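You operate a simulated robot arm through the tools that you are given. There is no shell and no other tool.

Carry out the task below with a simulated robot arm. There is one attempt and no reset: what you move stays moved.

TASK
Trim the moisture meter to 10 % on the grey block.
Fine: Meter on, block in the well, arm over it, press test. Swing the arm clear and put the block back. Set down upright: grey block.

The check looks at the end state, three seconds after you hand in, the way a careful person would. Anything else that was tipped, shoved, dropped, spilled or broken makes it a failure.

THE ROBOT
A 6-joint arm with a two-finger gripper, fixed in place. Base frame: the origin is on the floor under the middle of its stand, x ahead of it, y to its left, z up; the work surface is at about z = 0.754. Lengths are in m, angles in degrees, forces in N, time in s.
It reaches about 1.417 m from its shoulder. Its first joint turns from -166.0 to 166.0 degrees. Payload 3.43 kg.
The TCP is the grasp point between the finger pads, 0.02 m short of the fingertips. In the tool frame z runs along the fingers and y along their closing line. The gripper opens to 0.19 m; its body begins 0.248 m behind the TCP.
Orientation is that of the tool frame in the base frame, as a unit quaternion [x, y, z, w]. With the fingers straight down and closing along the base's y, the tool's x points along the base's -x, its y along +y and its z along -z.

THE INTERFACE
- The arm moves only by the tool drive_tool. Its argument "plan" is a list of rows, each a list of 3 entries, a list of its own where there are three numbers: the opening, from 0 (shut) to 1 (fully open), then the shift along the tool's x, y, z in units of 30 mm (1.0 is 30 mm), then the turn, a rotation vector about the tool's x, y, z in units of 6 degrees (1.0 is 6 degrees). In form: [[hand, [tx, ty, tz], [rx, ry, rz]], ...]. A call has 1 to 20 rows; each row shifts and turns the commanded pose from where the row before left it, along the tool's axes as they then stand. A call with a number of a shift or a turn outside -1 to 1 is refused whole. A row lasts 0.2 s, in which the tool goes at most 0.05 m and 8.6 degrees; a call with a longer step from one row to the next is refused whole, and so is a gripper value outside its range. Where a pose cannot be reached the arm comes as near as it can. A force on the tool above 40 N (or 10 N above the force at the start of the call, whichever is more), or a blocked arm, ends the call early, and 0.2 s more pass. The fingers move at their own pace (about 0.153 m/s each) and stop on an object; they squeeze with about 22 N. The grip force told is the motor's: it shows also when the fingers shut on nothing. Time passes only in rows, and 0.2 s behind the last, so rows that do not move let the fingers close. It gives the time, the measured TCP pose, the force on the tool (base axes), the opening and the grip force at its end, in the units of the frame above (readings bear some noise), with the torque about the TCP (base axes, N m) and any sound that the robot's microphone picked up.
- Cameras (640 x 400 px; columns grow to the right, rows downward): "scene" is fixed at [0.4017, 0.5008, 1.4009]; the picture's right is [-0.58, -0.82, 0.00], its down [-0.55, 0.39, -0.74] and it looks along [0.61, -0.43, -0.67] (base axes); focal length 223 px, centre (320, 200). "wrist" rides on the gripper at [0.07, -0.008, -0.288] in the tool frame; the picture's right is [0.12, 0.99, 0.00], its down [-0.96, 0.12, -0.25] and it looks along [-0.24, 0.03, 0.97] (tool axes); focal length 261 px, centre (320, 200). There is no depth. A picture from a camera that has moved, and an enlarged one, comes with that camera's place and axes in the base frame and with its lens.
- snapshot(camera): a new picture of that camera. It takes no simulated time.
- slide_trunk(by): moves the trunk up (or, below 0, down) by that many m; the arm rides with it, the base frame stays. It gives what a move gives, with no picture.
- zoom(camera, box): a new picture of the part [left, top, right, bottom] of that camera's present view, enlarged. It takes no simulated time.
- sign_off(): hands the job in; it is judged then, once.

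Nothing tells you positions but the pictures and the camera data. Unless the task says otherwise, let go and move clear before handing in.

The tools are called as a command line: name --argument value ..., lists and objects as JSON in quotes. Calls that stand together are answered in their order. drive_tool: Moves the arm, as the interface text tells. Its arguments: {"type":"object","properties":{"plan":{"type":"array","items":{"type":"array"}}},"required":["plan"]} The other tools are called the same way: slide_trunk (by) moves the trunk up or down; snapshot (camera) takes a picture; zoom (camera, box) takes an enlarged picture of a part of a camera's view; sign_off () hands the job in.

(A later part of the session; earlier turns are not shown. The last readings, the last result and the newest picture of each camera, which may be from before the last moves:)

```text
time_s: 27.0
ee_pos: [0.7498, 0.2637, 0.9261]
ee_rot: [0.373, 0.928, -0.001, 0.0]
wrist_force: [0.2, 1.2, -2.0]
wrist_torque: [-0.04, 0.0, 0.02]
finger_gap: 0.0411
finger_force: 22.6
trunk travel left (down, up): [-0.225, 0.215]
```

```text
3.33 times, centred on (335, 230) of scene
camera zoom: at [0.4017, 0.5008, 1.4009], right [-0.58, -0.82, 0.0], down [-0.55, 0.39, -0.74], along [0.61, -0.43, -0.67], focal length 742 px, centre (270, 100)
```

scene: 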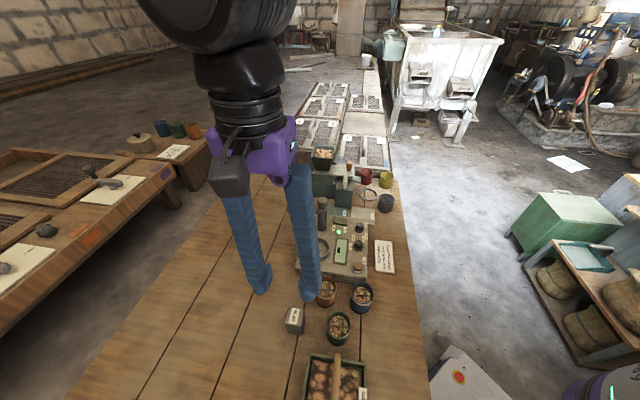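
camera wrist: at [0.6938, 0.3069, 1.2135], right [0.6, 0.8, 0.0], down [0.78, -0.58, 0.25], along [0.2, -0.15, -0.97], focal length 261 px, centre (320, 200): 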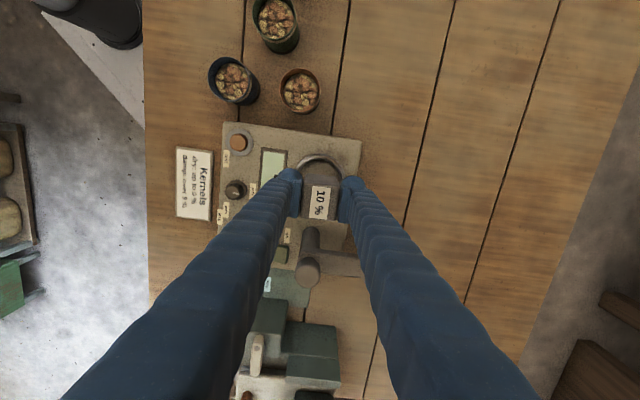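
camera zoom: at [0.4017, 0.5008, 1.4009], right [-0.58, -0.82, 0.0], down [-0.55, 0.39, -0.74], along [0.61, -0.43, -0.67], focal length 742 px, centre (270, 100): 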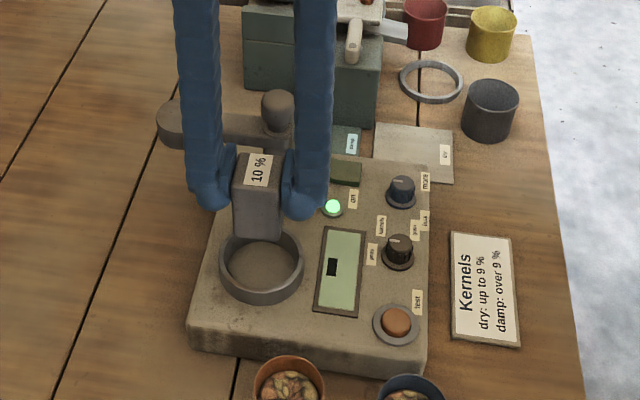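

The block hangs nearly centred over the well, about 3 mm off in one direction. I'll correct that, lower until the block's bottom enters the ring, then creep down to contact.

drive_tool --plan '[[0, [0.1, -0.03, 0], [0, 0, 0]], [0, [0, 0, 0.5], [0, 0, 0]], [0, [0, 0, 0.5], [0, 0, 0]], [0, [0, 0, 0.5], [0, 0, 0]], [0, [0, 0, 0.4], [0, 0, 0]], [0, [0, 0, 0], [0, 0, 0]], [0, [0, 0, 0], [0, 0, 0]]]'

zoom --camera "scene" --box '[270, 190, 380, 290]'

zoom --camera "wrist" --box '[230, 110, 410, 240]'

```text
time_s: 28.6
ee_pos: [0.7463, 0.2656, 0.8693]
ee_rot: [0.373, 0.928, -0.001, 0.001]
wrist_force: [0.1, -0.3, -1.6]
wrist_torque: [-0.02, 0.0, 0.0]
finger_gap: 0.0408
finger_force: 22.0
trunk travel left (down, up): [-0.225, 0.215]
```

```text
4.00 times, centred on (325, 240) of scene
camera zoom: at [0.4017, 0.5008, 1.4009], right [-0.58, -0.82, 0.0], down [-0.55, 0.39, -0.74], along [0.61, -0.43, -0.67], focal length 891 px, centre (300, 40)
```

zoom: 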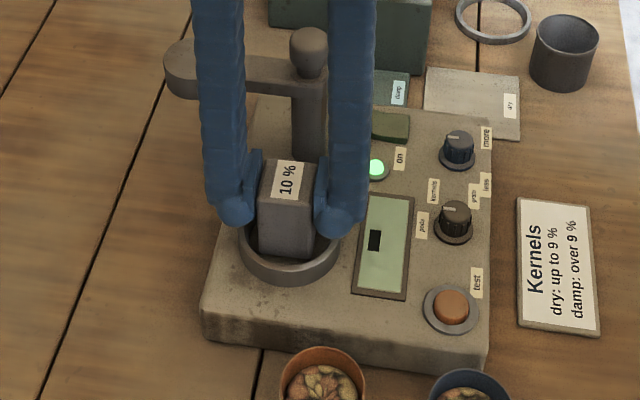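

```text
3.08 times, centred on (320, 175) of wrist
camera zoom: at [0.69, 0.3089, 1.1572], right [0.6, 0.8, 0.0], down [0.77, -0.58, 0.25], along [0.2, -0.15, -0.97], focal length 802 px, centre (320, 277)
```

zoom: 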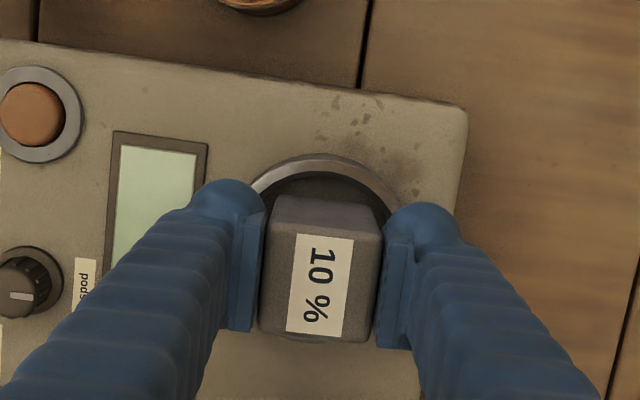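

drive_tool --plan '[[0, [0, 0.04, 0.15], [0, 0, 0]], [0, [0, 0, 0.15], [0, 0, 0]], [0, [0, 0, 0.15], [0, 0, 0]], [0, [0, 0, 0.15], [0, 0, 0]], [0, [0, 0, 0], [0, 0, 0]], [0, [0, 0, 0], [0, 0, 0]]]'

zoom --camera "scene" --box '[285, 210, 365, 280]'

```text
time_s: 30.0
ee_pos: [0.7468, 0.2642, 0.8537]
ee_rot: [0.373, 0.928, 0.001, -0.001]
wrist_force: [-1.8, -1.3, 17.5]
wrist_torque: [-0.02, 0.01, -0.01]
finger_gap: 0.0411
finger_force: 22.4
trunk travel left (down, up): [-0.225, 0.215]
```

```text
5.71 times, centred on (325, 245) of scene
camera zoom: at [0.4017, 0.5008, 1.4009], right [-0.58, -0.82, 0.0], down [-0.55, 0.39, -0.74], along [0.61, -0.43, -0.67], focal length 1272 px, centre (291, -57)
```

zoom: 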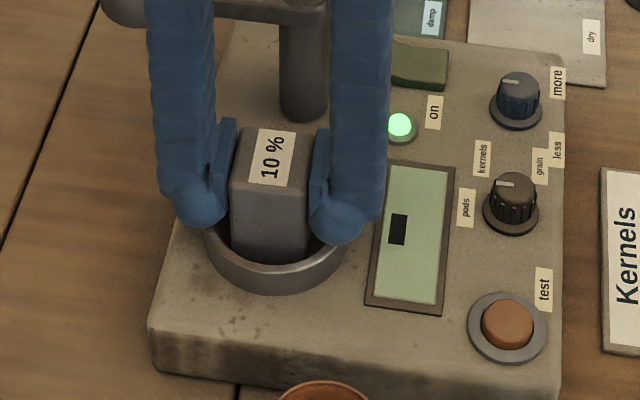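

The force shows the block has reached the well floor. I'll ease off a couple of millimetres, release with a modest opening, and lift straight up.

drive_tool --plan '[[0, [0, 0, -0.07], [0, 0, 0]], [0, [0, 0, 0], [0, 0, 0]]]'

drive_tool --plan '[[0.3, [0, 0, 0], [0, 0, 0]], [0.3, [0, 0, 0], [0, 0, 0]], [0.3, [0, 0, 0], [0, 0, 0]], [0.3, [0, 0, -0.4], [0, 0, 0]], [0.3, [0, 0, -0.9], [0, 0, 0]], [0.3, [0, 0, -1], [0, 0, 0]], [0.3, [0, 0, -1], [0, 0, 0]], [0.3, [0, 0, -1], [0, 0, 0]], [0.3, [0, 0, 0], [0, 0, 0]]]'

snapshot --camera "wrist"

zoom --camera "wrist" --box '[230, 110, 410, 240]'

zoom --camera "scene" --box '[270, 180, 390, 290]'

```text
time_s: 30.6
ee_pos: [0.7458, 0.2656, 0.854]
ee_rot: [0.373, 0.928, -0.001, -0.001]
wrist_force: [1.6, 0.4, 1.7]
wrist_torque: [0.02, -0.15, 0.0]
finger_gap: 0.0412
finger_force: 21.8
trunk travel left (down, up): [-0.225, 0.215]
```

```text
time_s: 32.6
ee_pos: [0.7462, 0.2669, 0.9844]
ee_rot: [0.373, 0.928, 0.0, -0.002]
wrist_force: [0.8, -0.1, 0.1]
wrist_torque: [-0.01, -0.03, 0.01]
finger_gap: 0.0571
finger_force: 0.1
trunk travel left (down, up): [-0.225, 0.215]
```

```text
taken
camera wrist: at [0.691, 0.3099, 1.2714], right [0.6, 0.8, 0.0], down [0.78, -0.58, 0.25], along [0.2, -0.15, -0.97], focal length 261 px, centre (320, 200)
```

wrist: 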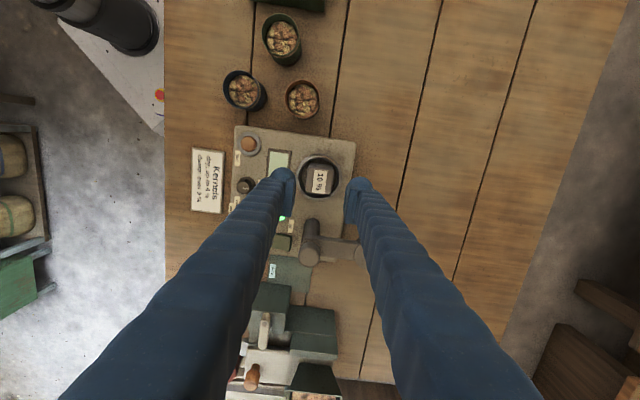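

```text
3.08 times, centred on (320, 175) of wrist
camera zoom: at [0.691, 0.3099, 1.2714], right [0.6, 0.8, 0.0], down [0.78, -0.58, 0.25], along [0.2, -0.15, -0.97], focal length 802 px, centre (320, 277)
```

zoom: 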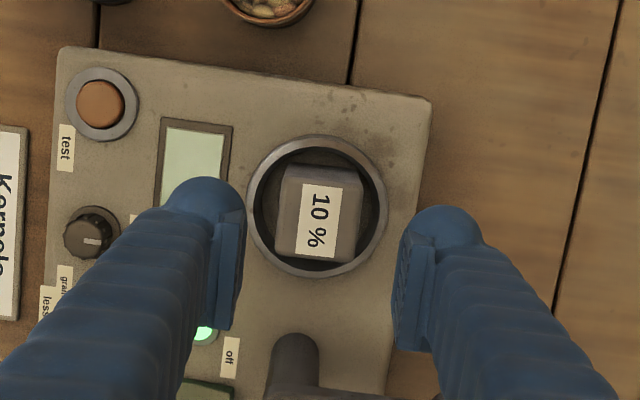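

```text
3.64 times, centred on (330, 235) of scene
camera zoom: at [0.4017, 0.5008, 1.4009], right [-0.58, -0.82, 0.0], down [-0.55, 0.39, -0.74], along [0.61, -0.43, -0.67], focal length 810 px, centre (284, 73)
```

zoom: 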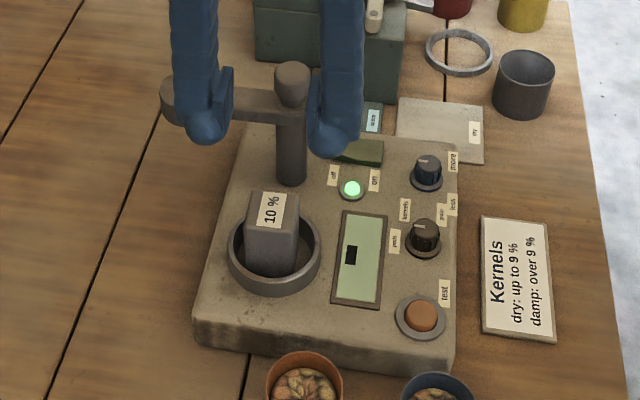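

The block stands upright in the well. Next I'll look closely at the swing arm (bar height and thickness) before pushing it a quarter turn over the well.

drive_tool --plan '[[0, [-0.9, 0, -0.5], [0, 0, 0]], [0, [-0.9, 0, -0.5], [0, 0, 0]], [0, [-0.9, 0.1, 0], [0, 0, 0]], [0, [-0.9, 0.7, 0], [0, 0, 0]], [0, [-0.9, 0.7, 0], [0, 0, 0]], [0, [-0.9, 0.7, 0], [0, 0, 0]], [0, [0, 0, 0], [0, 0, 0]]]'

snapshot --camera "wrist"

zoom --camera "scene" --box '[270, 170, 360, 240]'

zoom --camera "wrist" --box '[250, 80, 400, 220]'

```text
time_s: 34.2
ee_pos: [0.9112, 0.2026, 1.0153]
ee_rot: [0.373, 0.928, 0.0, 0.0]
wrist_force: [-0.3, -0.3, 0.0]
wrist_torque: [0.03, -0.01, -0.03]
finger_gap: 0.0
finger_force: 21.8
trunk travel left (down, up): [-0.225, 0.215]
```

```text
taken
camera wrist: at [0.8547, 0.2455, 1.3017], right [0.6, 0.8, 0.0], down [0.77, -0.58, 0.25], along [0.2, -0.15, -0.97], focal length 261 px, centre (320, 200)
```

wrist: 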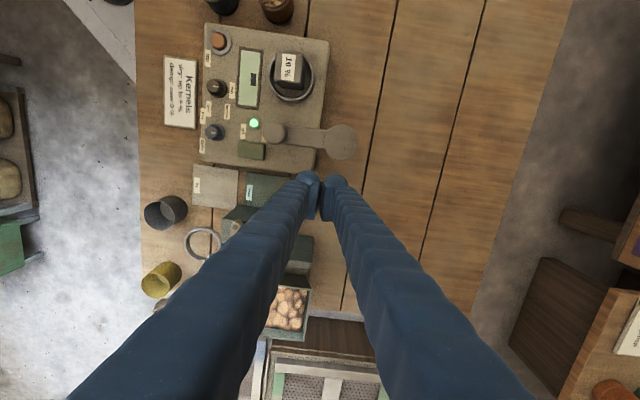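

```text
5.71 times, centred on (315, 205) of scene
camera zoom: at [0.4017, 0.5008, 1.4009], right [-0.58, -0.82, 0.0], down [-0.55, 0.39, -0.74], along [0.61, -0.43, -0.67], focal length 1272 px, centre (349, 171)
```

zoom: 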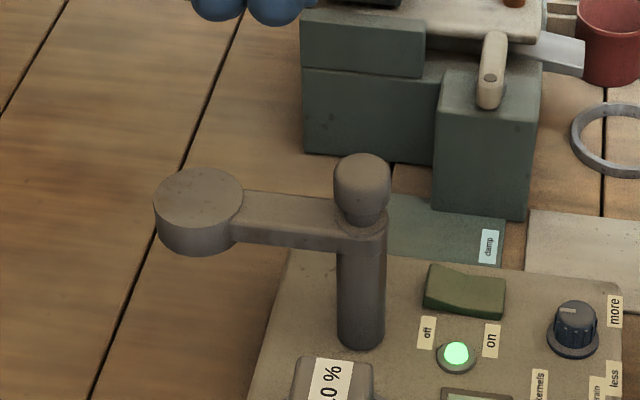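

```text
2.86 times, centred on (325, 150) of wrist
camera zoom: at [0.8547, 0.2455, 1.3017], right [0.6, 0.8, 0.0], down [0.77, -0.58, 0.25], along [0.2, -0.15, -0.97], focal length 745 px, centre (306, 343)
```

zoom: 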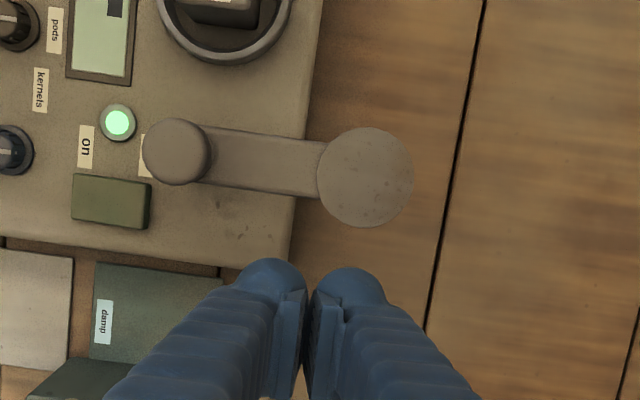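

The arm bar lies along the meter's e1 direction at z of about 0.88–0.90, with the pivot at about (0.817, 0.198). My closed fingers are just behind the disc. I'll lower to bar height and push it along an arc around the post, turning the hand with it.

drive_tool --plan '[[0, [0, 0, 0.85], [0, 0, 0]], [0, [0, 0, 0.85], [0, 0, 0]], [0, [0, 0, 0.85], [0, 0, 0]], [0, [0, 0, 0.85], [0, 0, 0]], [0, [0, 0, 0.77], [0, 0, 0]], [0, [0, 0, 0], [0, 0, 0]]]'

zoom --camera "scene" --box '[270, 150, 370, 240]'

zoom --camera "wrist" --box '[230, 80, 410, 220]'

```text
time_s: 35.6
ee_pos: [0.911, 0.2022, 0.8868]
ee_rot: [0.373, 0.928, 0.001, 0.0]
wrist_force: [0.2, 0.2, 0.4]
wrist_torque: [-0.03, 0.0, 0.02]
finger_gap: 0.0
finger_force: 21.7
trunk travel left (down, up): [-0.225, 0.215]
```

```text
4.44 times, centred on (320, 195) of scene
camera zoom: at [0.4017, 0.5008, 1.4009], right [-0.58, -0.82, 0.0], down [-0.55, 0.39, -0.74], along [0.61, -0.43, -0.67], focal length 990 px, centre (320, 222)
```

zoom: 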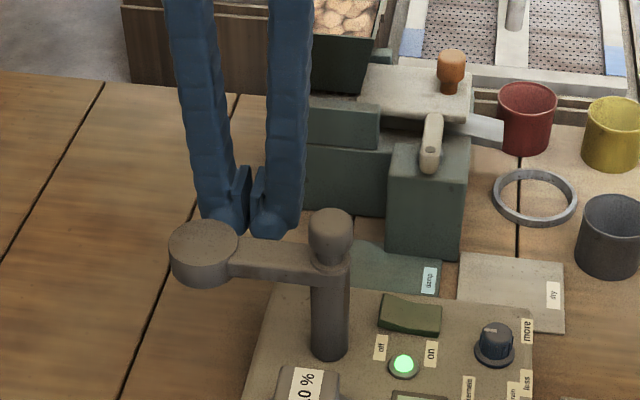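

```text
2.86 times, centred on (320, 150) of wrist
camera zoom: at [0.8545, 0.2465, 1.1753], right [0.6, 0.8, 0.0], down [0.77, -0.58, 0.25], along [0.2, -0.15, -0.97], focal length 745 px, centre (320, 343)
```

zoom: 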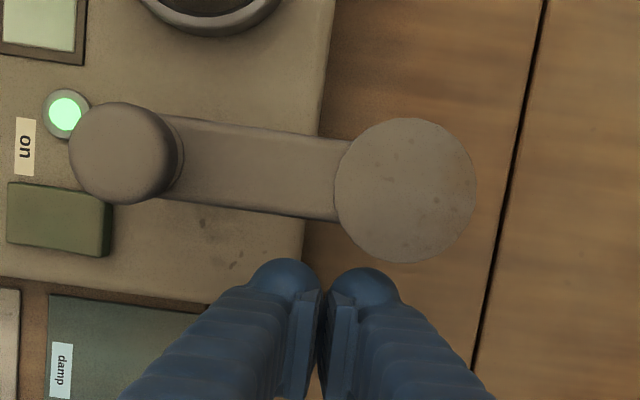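

drive_tool --plan '[[0, [0.2, 0, 0], [0, 0, 0]], [0, [0.2, 0, 0], [0, 0, 0]], [0, [0.25, 0.176, 0], [0, 0, -1]], [0, [0.25, 0.176, 0], [0, 0, -1]], [0, [0.25, 0.176, 0], [0, 0, -1]], [0, [0.25, 0.176, 0], [0, 0, -1]], [0, [0, 0, 0], [0, 0, 0]]]'

zoom --camera "scene" --box '[270, 150, 370, 240]'

zoom --camera "wrist" --box '[230, 80, 410, 220]'

```text
time_s: 37.2
ee_pos: [0.8891, 0.2428, 0.8872]
ee_rot: [0.171, 0.985, -0.001, -0.001]
wrist_force: [-0.5, -0.8, 0.3]
wrist_torque: [-0.01, -0.02, 0.01]
finger_gap: 0.0
finger_force: 22.0
trunk travel left (down, up): [-0.225, 0.215]
```

```text
4.44 times, centred on (320, 195) of scene
camera zoom: at [0.4017, 0.5008, 1.4009], right [-0.58, -0.82, 0.0], down [-0.55, 0.39, -0.74], along [0.61, -0.43, -0.67], focal length 990 px, centre (320, 222)
```

zoom: 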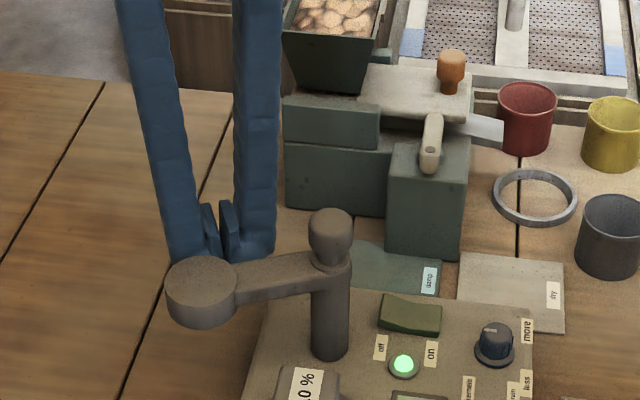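

```text
2.86 times, centred on (320, 150) of wrist
camera zoom: at [0.82, 0.261, 1.1748], right [0.22, 0.97, 0.0], down [0.94, -0.22, 0.25], along [0.24, -0.06, -0.97], focal length 745 px, centre (320, 343)
```

zoom: 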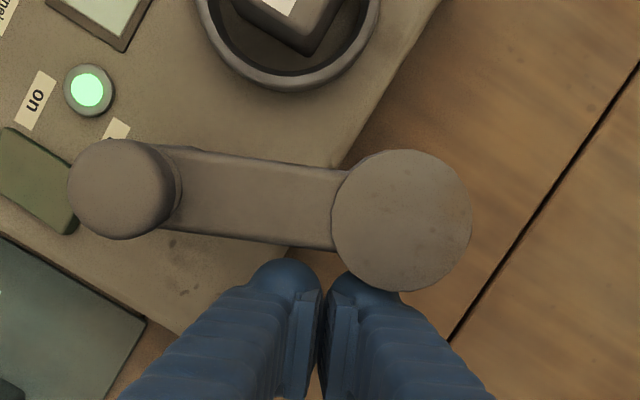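

The arm swings smoothly with the hand. I'll continue the arc.

drive_tool --plan '[[0, [0.25, 0.176, 0], [0, 0, -1]], [0, [0.25, 0.176, 0], [0, 0, -1]], [0, [0.25, 0.176, 0], [0, 0, -1]], [0, [0.25, 0.176, 0], [0, 0, -1]], [0, [0.25, 0.176, 0], [0, 0, -1]], [0, [0.25, 0.176, 0], [0, 0, -1]], [0, [0, 0, 0], [0, 0, 0]]]'

zoom --camera "scene" --box '[270, 150, 390, 290]'

zoom --camera "wrist" --box '[230, 80, 410, 220]'

```text
time_s: 38.8
ee_pos: [0.8463, 0.2781, 0.888]
ee_rot: [-0.141, 0.99, 0.0, -0.001]
wrist_force: [0.2, 0.8, 0.1]
wrist_torque: [-0.03, 0.01, 0.0]
finger_gap: 0.0
finger_force: 22.2
trunk travel left (down, up): [-0.225, 0.215]
```

```text
2.86 times, centred on (330, 220) of scene
camera zoom: at [0.4017, 0.5008, 1.4009], right [-0.58, -0.82, 0.0], down [-0.55, 0.39, -0.74], along [0.61, -0.43, -0.67], focal length 636 px, centre (291, 143)
```

zoom: 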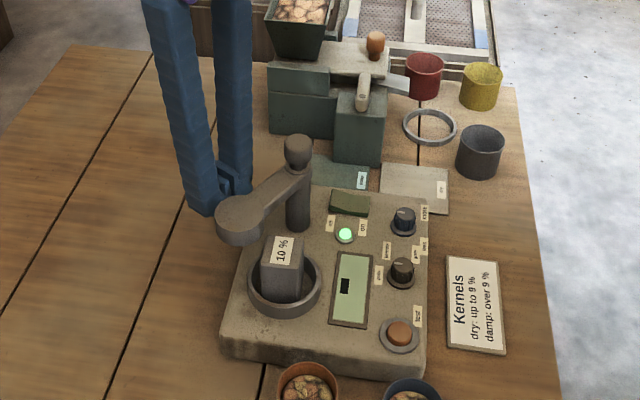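

```text
2.86 times, centred on (320, 150) of wrist
camera zoom: at [0.7834, 0.2513, 1.1751], right [-0.39, 0.92, 0.0], down [0.89, 0.38, 0.25], along [0.23, 0.1, -0.97], focal length 745 px, centre (320, 343)
```

zoom: 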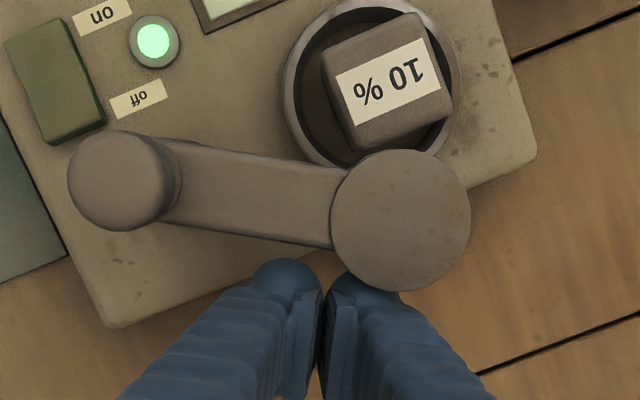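

drive_tool --plan '[[0, [0.25, 0.176, 0], [0, 0, -1]], [0, [0.25, 0.176, 0], [0, 0, -1]], [0, [0.25, 0.176, 0], [0, 0, -1]], [0, [0.25, 0.176, 0], [0, 0, -1]], [0, [0, 0, 0], [0, 0, 0]]]'

zoom --camera "scene" --box '[270, 150, 390, 290]'

zoom --camera "wrist" --box '[230, 80, 410, 220]'

```text
time_s: 40.0
ee_pos: [0.8112, 0.2852, 0.888]
ee_rot: [-0.344, 0.939, -0.001, 0.001]
wrist_force: [-0.3, -0.4, 0.1]
wrist_torque: [-0.01, -0.04, -0.03]
finger_gap: 0.0
finger_force: 22.1
trunk travel left (down, up): [-0.225, 0.215]
```

```text
2.86 times, centred on (330, 220) of scene
camera zoom: at [0.4017, 0.5008, 1.4009], right [-0.58, -0.82, 0.0], down [-0.55, 0.39, -0.74], along [0.61, -0.43, -0.67], focal length 636 px, centre (291, 143)
```

zoom: 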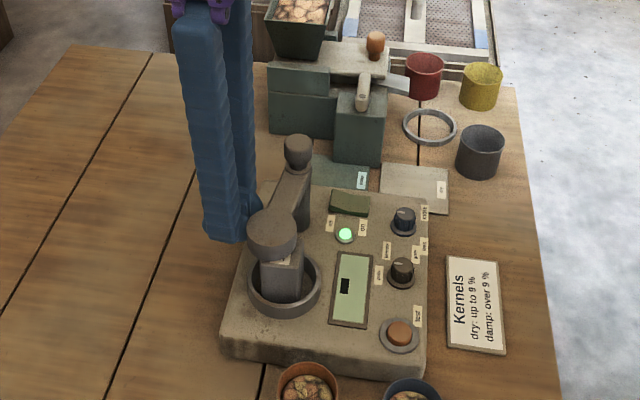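

```text
2.86 times, centred on (320, 150) of wrist
camera zoom: at [0.7632, 0.2343, 1.1756], right [-0.73, 0.68, 0.0], down [0.66, 0.71, 0.25], along [0.17, 0.18, -0.97], focal length 745 px, centre (320, 343)
```

zoom: 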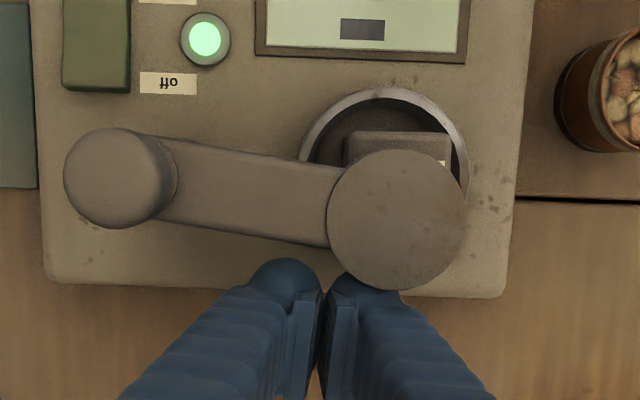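

drive_tool --plan '[[0, [0.25, 0.176, 0], [0, 0, -1]], [0, [0.05, 0.035, 0], [0, 0, -0.2]], [0, [0, 0, 0], [0, 0, 0]], [0, [0, 0, 0], [0, 0, 0]]]'

zoom --camera "scene" --box '[270, 150, 390, 290]'

zoom --camera "wrist" --box '[230, 80, 410, 220]'

```text
time_s: 41.0
ee_pos: [0.8016, 0.2843, 0.8864]
ee_rot: [-0.402, 0.916, 0.001, 0.0]
wrist_force: [-0.5, 0.3, 0.2]
wrist_torque: [-0.01, -0.01, 0.01]
finger_gap: 0.0
finger_force: 22.2
trunk travel left (down, up): [-0.225, 0.215]
```

```text
2.86 times, centred on (330, 220) of scene
camera zoom: at [0.4017, 0.5008, 1.4009], right [-0.58, -0.82, 0.0], down [-0.55, 0.39, -0.74], along [0.61, -0.43, -0.67], focal length 636 px, centre (291, 143)
```

zoom: 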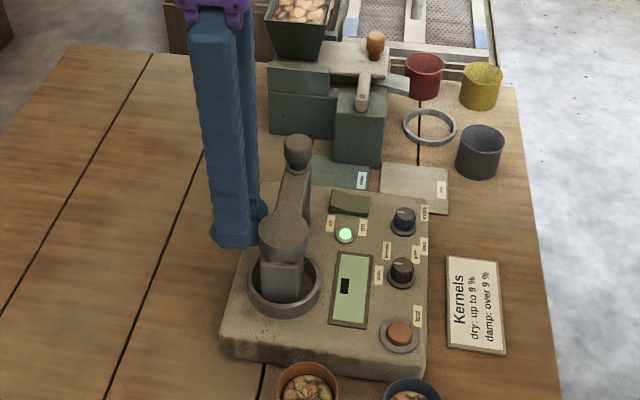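

```text
2.86 times, centred on (320, 150) of wrist
camera zoom: at [0.759, 0.2272, 1.175], right [-0.81, 0.58, 0.0], down [0.57, 0.79, 0.25], along [0.14, 0.2, -0.97], focal length 745 px, centre (320, 343)
```

zoom: 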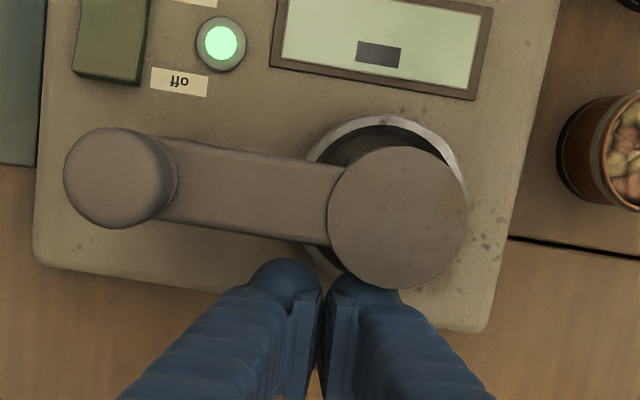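

The disc is centred over the block and well to within a few millimetres. I'll back the fingers off, rise, open the hand, and move so one fingertip comes above the test button.

drive_tool --plan '[[0, [-0.67, 0, 0], [0, 0, 0]], [0, [-0.67, 0, 0], [0, 0, 0]], [0, [0, 0, -1], [0, 0, 0]], [0, [0, 0, -1], [0, 0, 0]], [0, [0, 0, -1], [0, 0, 0]], [0, [0, 0, -1], [0, 0, 0]], [0.5, [0, 0, 0], [0, 0, 0.2]], [1, [0.917, -0.194, 0], [0, 0, 0]], [1, [0.917, -0.194, 0], [0, 0, 0]], [1, [0.917, -0.194, 0], [0, 0, 0]], [1, [0.917, -0.194, 0], [0, 0, 0]], [1, [0.917, -0.194, 0], [0, 0, 0]], [1, [0.917, -0.194, 0], [0, 0, 0]], [1, [0.917, -0.194, 0], [0, 0, 0]], [1, [0.917, -0.194, 0], [0, 0, 0]], [1, [0, 0, 0], [0, 0, 0]]]'

snapshot --camera "wrist"

zoom --camera "scene" --box '[270, 170, 400, 300]'

zoom --camera "wrist" --box '[320, 120, 480, 240]'

```text
time_s: 44.4
ee_pos: [0.7092, 0.1214, 1.0076]
ee_rot: [-0.392, 0.92, 0.001, 0.0]
wrist_force: [0.3, -0.5, -0.5]
wrist_torque: [0.06, 0.05, 0.03]
finger_gap: 0.19
finger_force: 0.1
trunk travel left (down, up): [-0.225, 0.215]
```

```text
taken
camera wrist: at [0.6669, 0.0651, 1.2958], right [-0.8, 0.6, 0.0], down [0.58, 0.77, 0.25], along [0.15, 0.2, -0.97], focal length 261 px, centre (320, 200)
```

wrist: 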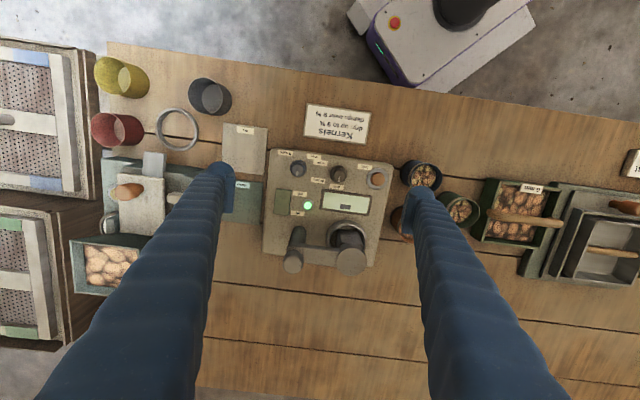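

```text
3.08 times, centred on (335, 235) of scene
camera zoom: at [0.4017, 0.5008, 1.4009], right [-0.58, -0.82, 0.0], down [-0.55, 0.39, -0.74], along [0.61, -0.43, -0.67], focal length 685 px, centre (274, 92)
```

zoom: 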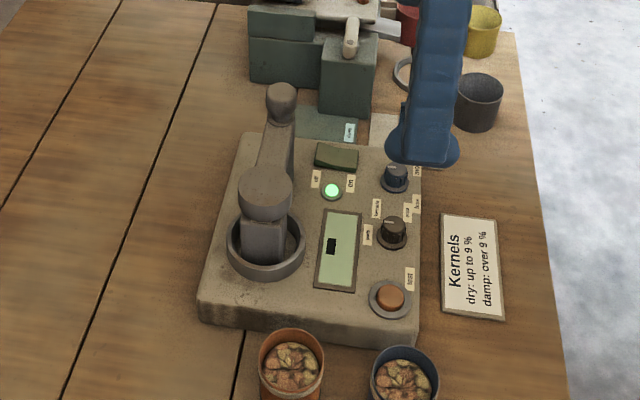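

```text
3.33 times, centred on (400, 180) of wrist
camera zoom: at [0.6669, 0.0651, 1.2958], right [-0.8, 0.6, 0.0], down [0.58, 0.77, 0.25], along [0.15, 0.2, -0.97], focal length 869 px, centre (53, 267)
```

zoom: 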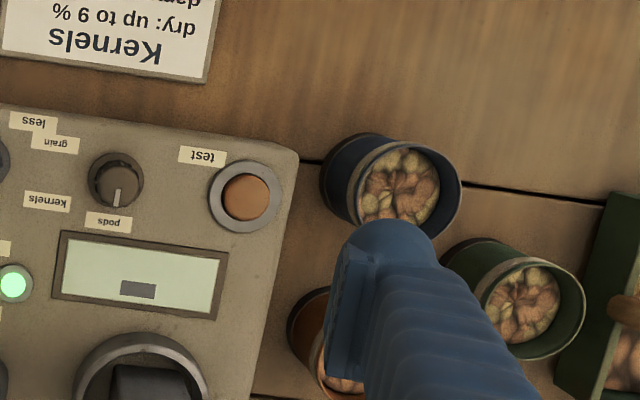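

From here the test button is nearly under the +y fingertip, and everything nearby is clear. I'll lower in steps onto the button.

drive_tool --plan '[[1, [0.04, -0.08, 0.93], [0, 0, 0]], [1, [0, 0, 0.93], [0, 0, 0]], [1, [0, 0, 0.93], [0, 0, 0]], [1, [0, 0, 0.93], [0, 0, 0]], [1, [0, 0, 0.93], [0, 0, 0]], [1, [0, 0, 0.8], [0, 0, 0]], [1, [0, 0, 0], [0, 0, 0]]]'

zoom --camera "wrist" --box '[320, 120, 480, 240]'

zoom --camera "scene" --box '[310, 200, 410, 300]'

```text
time_s: 46.0
ee_pos: [0.7111, 0.1211, 0.844]
ee_rot: [-0.393, 0.92, 0.0, 0.0]
wrist_force: [-0.6, 0.9, -0.2]
wrist_torque: [0.0, 0.02, 0.03]
finger_gap: 0.1898
finger_force: 0.1
trunk travel left (down, up): [-0.225, 0.215]
```

```text
3.33 times, centred on (400, 180) of wrist
camera zoom: at [0.669, 0.0647, 1.1323], right [-0.8, 0.6, 0.0], down [0.58, 0.77, 0.25], along [0.15, 0.2, -0.97], focal length 869 px, centre (53, 267)
```

zoom: 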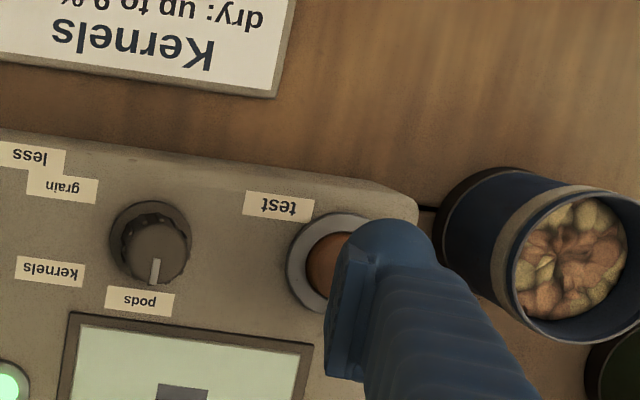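

```text
4.00 times, centred on (360, 250) of scene
camera zoom: at [0.4017, 0.5008, 1.4009], right [-0.58, -0.82, 0.0], down [-0.55, 0.39, -0.74], along [0.61, -0.43, -0.67], focal length 891 px, centre (160, 0)
```

zoom: 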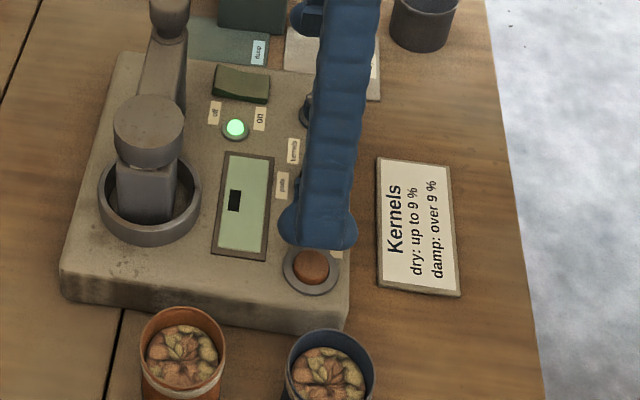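

drive_tool --plan '[[1, [0.05, 0, 0.15], [0, 0, 0]], [1, [0, 0, 0.15], [0, 0, 0]], [1, [0, 0, 0.15], [0, 0, 0]], [1, [0, 0, 0], [0, 0, 0]]]'

zoom --camera "scene" --box '[310, 200, 410, 300]'

```text
time_s: 47.0
ee_pos: [0.7091, 0.1198, 0.8299]
ee_rot: [-0.391, 0.92, 0.0, -0.001]
wrist_force: [0.8, -0.6, -0.2]
wrist_torque: [-0.01, -0.01, 0.01]
finger_gap: 0.1901
finger_force: 0.1
trunk travel left (down, up): [-0.225, 0.215]
```

```text
4.00 times, centred on (360, 250) of scene
camera zoom: at [0.4017, 0.5008, 1.4009], right [-0.58, -0.82, 0.0], down [-0.55, 0.39, -0.74], along [0.61, -0.43, -0.67], focal length 891 px, centre (160, 0)
```

zoom: 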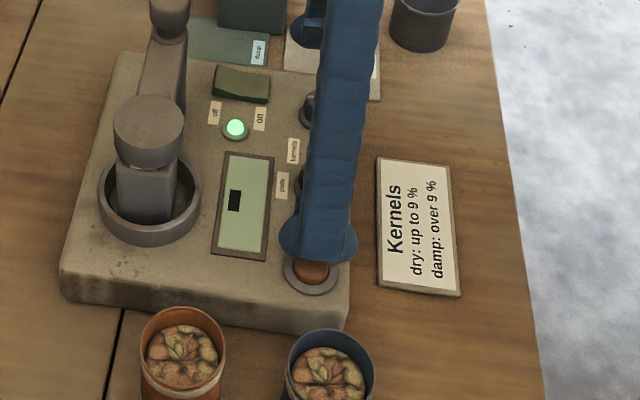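

drive_tool --plan '[[1, [0, 0, 0.12], [0, 0, 0]], [1, [0, 0, 0.12], [0, 0, 0]], [1, [0, 0, 0], [0, 0, 0]]]'

zoom --camera "scene" --box '[310, 200, 410, 300]'

```text
time_s: 47.8
ee_pos: [0.7095, 0.1203, 0.8235]
ee_rot: [-0.392, 0.92, 0.0, 0.0]
wrist_force: [-0.4, 0.8, 0.0]
wrist_torque: [0.01, 0.01, -0.02]
finger_gap: 0.19
finger_force: 0.1
trunk travel left (down, up): [-0.225, 0.215]
```

```text
4.00 times, centred on (360, 250) of scene
camera zoom: at [0.4017, 0.5008, 1.4009], right [-0.58, -0.82, 0.0], down [-0.55, 0.39, -0.74], along [0.61, -0.43, -0.67], focal length 891 px, centre (160, 0)
```

zoom: 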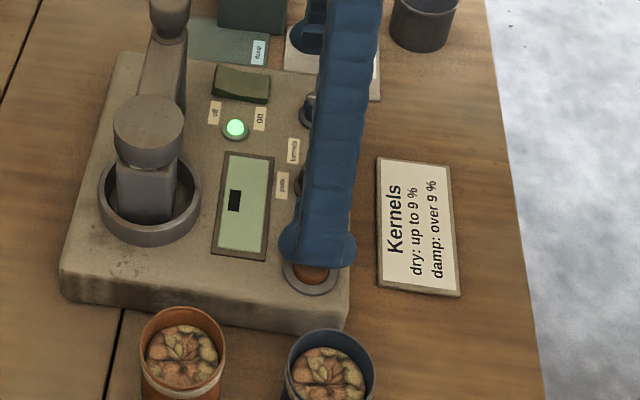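

drive_tool --plan '[[1, [0, 0, 0.1], [0, 0, 0]], [1, [0, 0, 0.1], [0, 0, 0]], [1, [0, 0, 0], [0, 0, 0]]]'

zoom --camera "scene" --box '[310, 200, 410, 300]'

```text
time_s: 48.6
ee_pos: [0.7089, 0.1208, 0.8173]
ee_rot: [-0.392, 0.92, 0.001, 0.0]
wrist_force: [0.6, 0.7, 1.0]
wrist_torque: [0.12, 0.06, -0.05]
finger_gap: 0.19
finger_force: 0.0
trunk travel left (down, up): [-0.225, 0.215]
heard: click
```

```text
4.00 times, centred on (360, 250) of scene
camera zoom: at [0.4017, 0.5008, 1.4009], right [-0.58, -0.82, 0.0], down [-0.55, 0.39, -0.74], along [0.61, -0.43, -0.67], focal length 891 px, centre (160, 0)
```

zoom: 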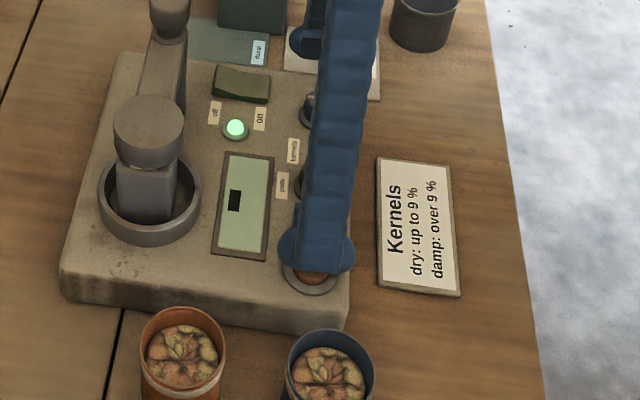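

A click was heard. I'll release the button and read the display.

drive_tool --plan '[[1, [0, 0, -0.3], [0, 0, 0]], [1, [0, 0, -0.8], [0, 0, 0]], [1, [0, 0, -0.8], [0, 0, 0]], [1, [0, 0, 0], [0, 0, 0]]]'

zoom --camera "scene" --box '[320, 220, 370, 270]'

zoom --camera "wrist" --box '[230, 100, 410, 240]'

```text
time_s: 49.6
ee_pos: [0.7096, 0.1206, 0.8747]
ee_rot: [-0.393, 0.92, 0.001, 0.0]
wrist_force: [0.6, 0.1, -0.1]
wrist_torque: [0.02, 0.02, -0.02]
finger_gap: 0.1902
finger_force: 0.0
trunk travel left (down, up): [-0.225, 0.215]
```

```text
8.00 times, centred on (345, 245) of scene
camera zoom: at [0.4017, 0.5008, 1.4009], right [-0.58, -0.82, 0.0], down [-0.55, 0.39, -0.74], along [0.61, -0.43, -0.67], focal length 1781 px, centre (120, -160)
```

zoom: 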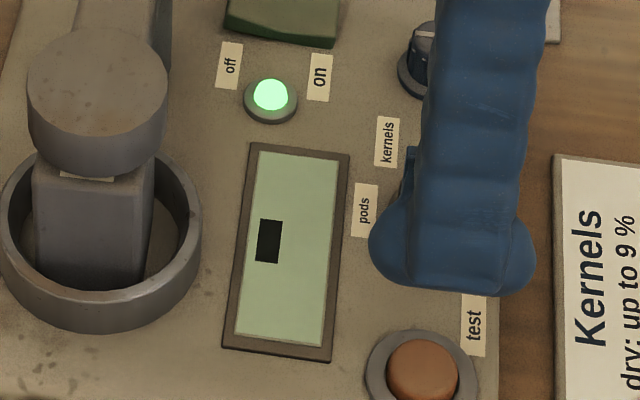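

```text
2.86 times, centred on (320, 170) of wrist
camera zoom: at [0.6666, 0.0642, 1.1628], right [-0.8, 0.6, 0.0], down [0.58, 0.77, 0.25], along [0.15, 0.2, -0.97], focal length 745 px, centre (320, 286)
```

zoom: 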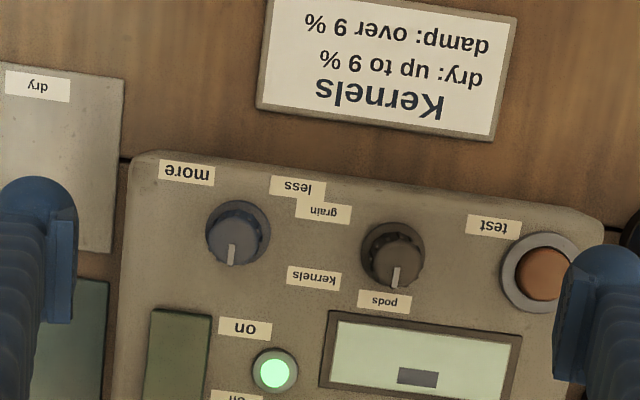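

The display still shows only a dash. I'll wait a moment in case the reading takes time.

drive_tool --plan '[[1, [0, 0, 0], [0, 0, 0]], [1, [0, 0, 0], [0, 0, 0]], [1, [0, 0, 0], [0, 0, 0]], [1, [0, 0, 0], [0, 0, 0]], [1, [0, 0, 0], [0, 0, 0]], [1, [0, 0, 0], [0, 0, 0]], [1, [0, 0, 0], [0, 0, 0]], [1, [0, 0, 0], [0, 0, 0]], [1, [0, 0, 0], [0, 0, 0]], [1, [0, 0, 0], [0, 0, 0]]]'

zoom --camera "scene" --box '[295, 210, 375, 270]'

snapshot --camera "wrist"

```text
time_s: 51.8
ee_pos: [0.7085, 0.1192, 0.8741]
ee_rot: [-0.392, 0.92, 0.0, 0.0]
wrist_force: [0.1, 0.5, -0.1]
wrist_torque: [-0.02, 0.01, 0.01]
finger_gap: 0.19
finger_force: 0.1
trunk travel left (down, up): [-0.225, 0.215]
```

```text
6.67 times, centred on (335, 240) of scene
camera zoom: at [0.4017, 0.5008, 1.4009], right [-0.58, -0.82, 0.0], down [-0.55, 0.39, -0.74], along [0.61, -0.43, -0.67], focal length 1484 px, centre (220, -67)
```

zoom: 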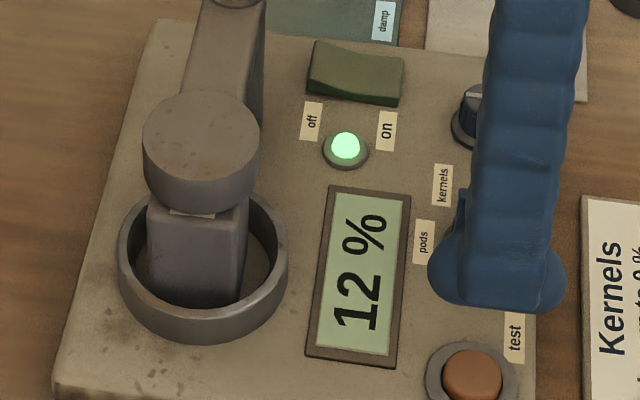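

```text
taken
camera wrist: at [0.6665, 0.0643, 1.1628], right [-0.8, 0.6, 0.0], down [0.58, 0.77, 0.25], along [0.15, 0.2, -0.97], focal length 261 px, centre (320, 200)
```

wrist: 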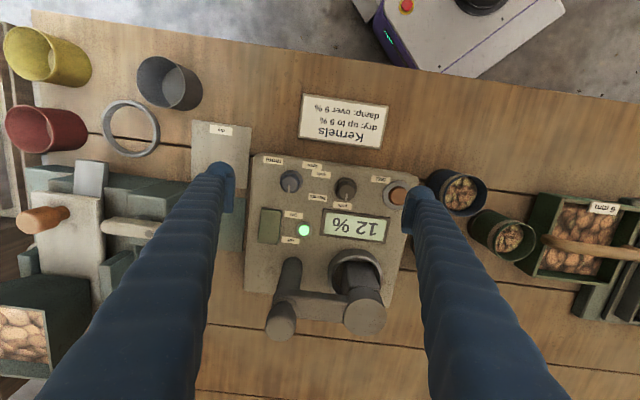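

The display now reads 12 %, so it needs about 2 % less trim. I'll rise, narrow the gap, and line up over the more/less knob with the closing line along the knob row.

drive_tool --plan '[[1, [0, 0, -1], [0, 0, 0]], [0.5, [0, 0, -1], [0, 0, 0]], [0.2, [0, -0.66, 0], [0, 0, 0]], [0.2, [0, -0.67, 0], [0, 0, 0]], [0.2, [0, 0, 0], [0, 0, 0]], [0.2, [0, 0, 0], [0, 0, 0]], [0.2, [0, 0, 0], [0, 0, 0]]]'

zoom --camera "wrist" --box '[240, 120, 400, 240]'

zoom --camera "scene" --box '[310, 180, 400, 260]'

```text
time_s: 53.4
ee_pos: [0.7403, 0.0932, 0.9327]
ee_rot: [-0.392, 0.92, 0.0, 0.0]
wrist_force: [0.4, -0.2, -0.4]
wrist_torque: [0.01, 0.02, 0.03]
finger_gap: 0.0382
finger_force: 0.1
trunk travel left (down, up): [-0.225, 0.215]
```

```text
3.33 times, centred on (320, 180) of wrist
camera zoom: at [0.6968, 0.0372, 1.221], right [-0.8, 0.6, 0.0], down [0.58, 0.77, 0.25], along [0.15, 0.2, -0.97], focal length 869 px, centre (320, 267)
```

zoom: 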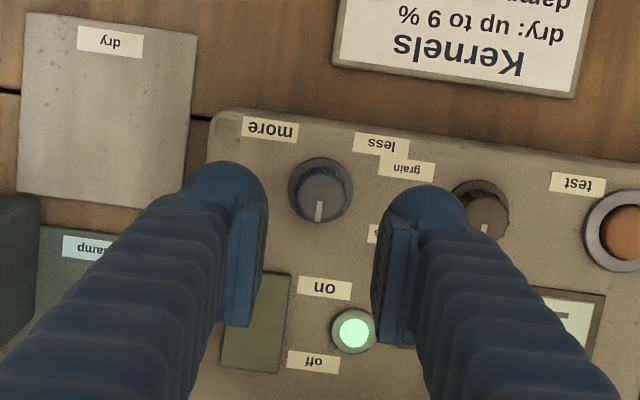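

```text
5.00 times, centred on (355, 220) of scene
camera zoom: at [0.4017, 0.5008, 1.4009], right [-0.58, -0.82, 0.0], down [-0.55, 0.39, -0.74], along [0.61, -0.43, -0.67], focal length 1113 px, centre (145, 100)
```

zoom: 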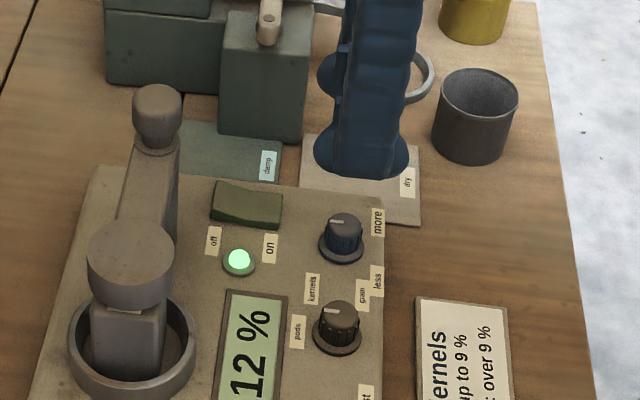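

drive_tool --plan '[[0.2, [0.1, 0, 0.8], [0, 0, 0]], [0.2, [0, 0, 0.8], [0, 0, 0]], [0.2, [0, 0, 0.8], [0, 0, 0]], [0.2, [0, 0, 0], [0, 0, 0]], [0.2, [0, 0, 0], [0, 0, 0]]]'

zoom --camera "wrist" --box '[260, 130, 380, 230]'

zoom --camera "scene" --box '[320, 170, 400, 260]'

```text
time_s: 54.6
ee_pos: [0.7359, 0.0894, 0.863]
ee_rot: [-0.392, 0.92, 0.002, 0.0]
wrist_force: [0.4, 0.3, -0.2]
wrist_torque: [0.02, 0.0, -0.04]
finger_gap: 0.0382
finger_force: 0.2
trunk travel left (down, up): [-0.225, 0.215]
```

```text
4.00 times, centred on (320, 180) of wrist
camera zoom: at [0.6936, 0.0337, 1.1499], right [-0.8, 0.6, 0.0], down [0.58, 0.77, 0.25], along [0.15, 0.2, -0.97], focal length 1043 px, centre (320, 280)
```

zoom: 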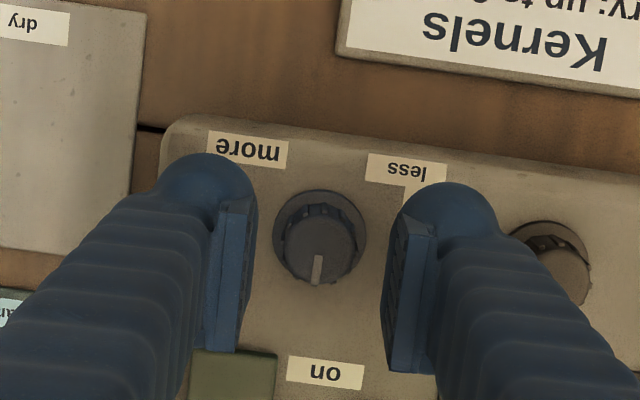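

```text
4.44 times, centred on (360, 215) of scene
camera zoom: at [0.4017, 0.5008, 1.4009], right [-0.58, -0.82, 0.0], down [-0.55, 0.39, -0.74], along [0.61, -0.43, -0.67], focal length 990 px, centre (142, 133)
```

zoom: 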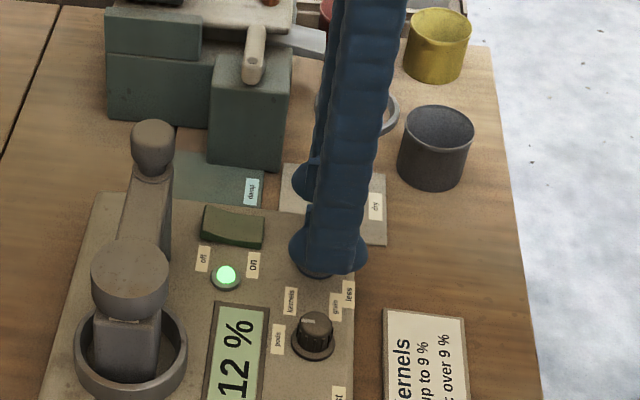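

The knob is centred between the pads within about 1.5 mm. I'll descend around it, stopping just above the panel.

drive_tool --plan '[[0.2, [-0.04, 0, 0.4], [0, 0, 0]], [0.2, [0, 0, 0.4], [0, 0, 0]], [0.2, [0, 0, 0.4], [0, 0, 0]], [0.2, [0, 0, 0], [0, 0, 0]]]'

zoom --camera "wrist" --box '[260, 130, 380, 230]'

zoom --camera "scene" --box '[320, 190, 390, 260]'

```text
time_s: 55.6
ee_pos: [0.7357, 0.0908, 0.8263]
ee_rot: [-0.393, 0.92, 0.0, 0.0]
wrist_force: [0.3, 0.9, -0.1]
wrist_torque: [-0.01, -0.01, 0.0]
finger_gap: 0.038
finger_force: 0.1
trunk travel left (down, up): [-0.225, 0.215]
```

```text
4.00 times, centred on (320, 180) of wrist
camera zoom: at [0.6942, 0.0352, 1.1138], right [-0.8, 0.6, 0.0], down [0.58, 0.77, 0.25], along [0.15, 0.2, -0.97], focal length 1043 px, centre (320, 280)
```

zoom: 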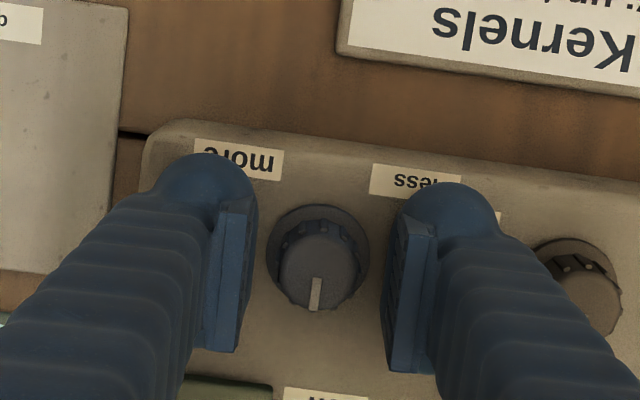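

```text
5.71 times, centred on (355, 225) of scene
camera zoom: at [0.4017, 0.5008, 1.4009], right [-0.58, -0.82, 0.0], down [-0.55, 0.39, -0.74], along [0.61, -0.43, -0.67], focal length 1272 px, centre (120, 57)
```

zoom: 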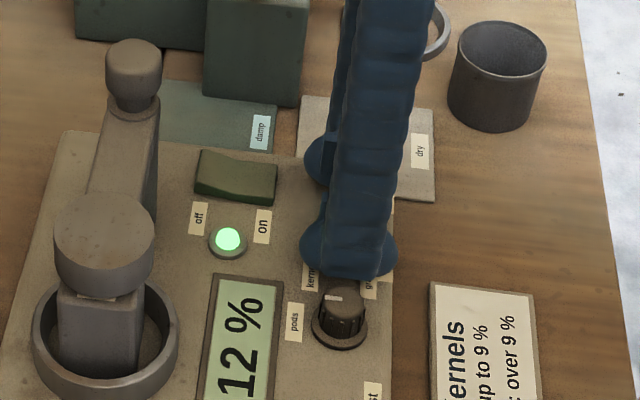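

drive_tool --plan '[[0.2, [0, 0, 0.1], [0, 0, 0]], [0.1, [0, 0, 0], [0, 0, 0]], [0, [0, 0, 0], [0, 0, 0]], [0, [0, 0, 0], [0, 0, 0]]]'

zoom --camera "wrist" --box '[260, 130, 380, 230]'

```text
time_s: 56.6
ee_pos: [0.7364, 0.0906, 0.8234]
ee_rot: [-0.393, 0.92, 0.0, 0.0]
wrist_force: [1.7, -2.6, 1.8]
wrist_torque: [-0.04, 0.0, -0.04]
finger_gap: 0.022
finger_force: 45.1
trunk travel left (down, up): [-0.225, 0.215]
```

```text
4.00 times, centred on (320, 180) of wrist
camera zoom: at [0.6944, 0.0348, 1.1109], right [-0.8, 0.6, 0.0], down [0.58, 0.77, 0.25], along [0.15, 0.2, -0.97], focal length 1043 px, centre (320, 280)
```

zoom: 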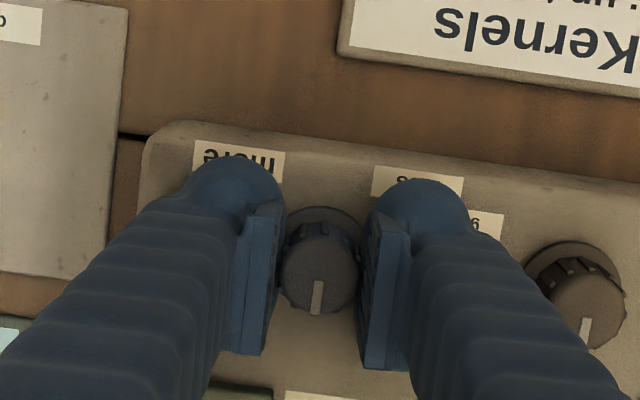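

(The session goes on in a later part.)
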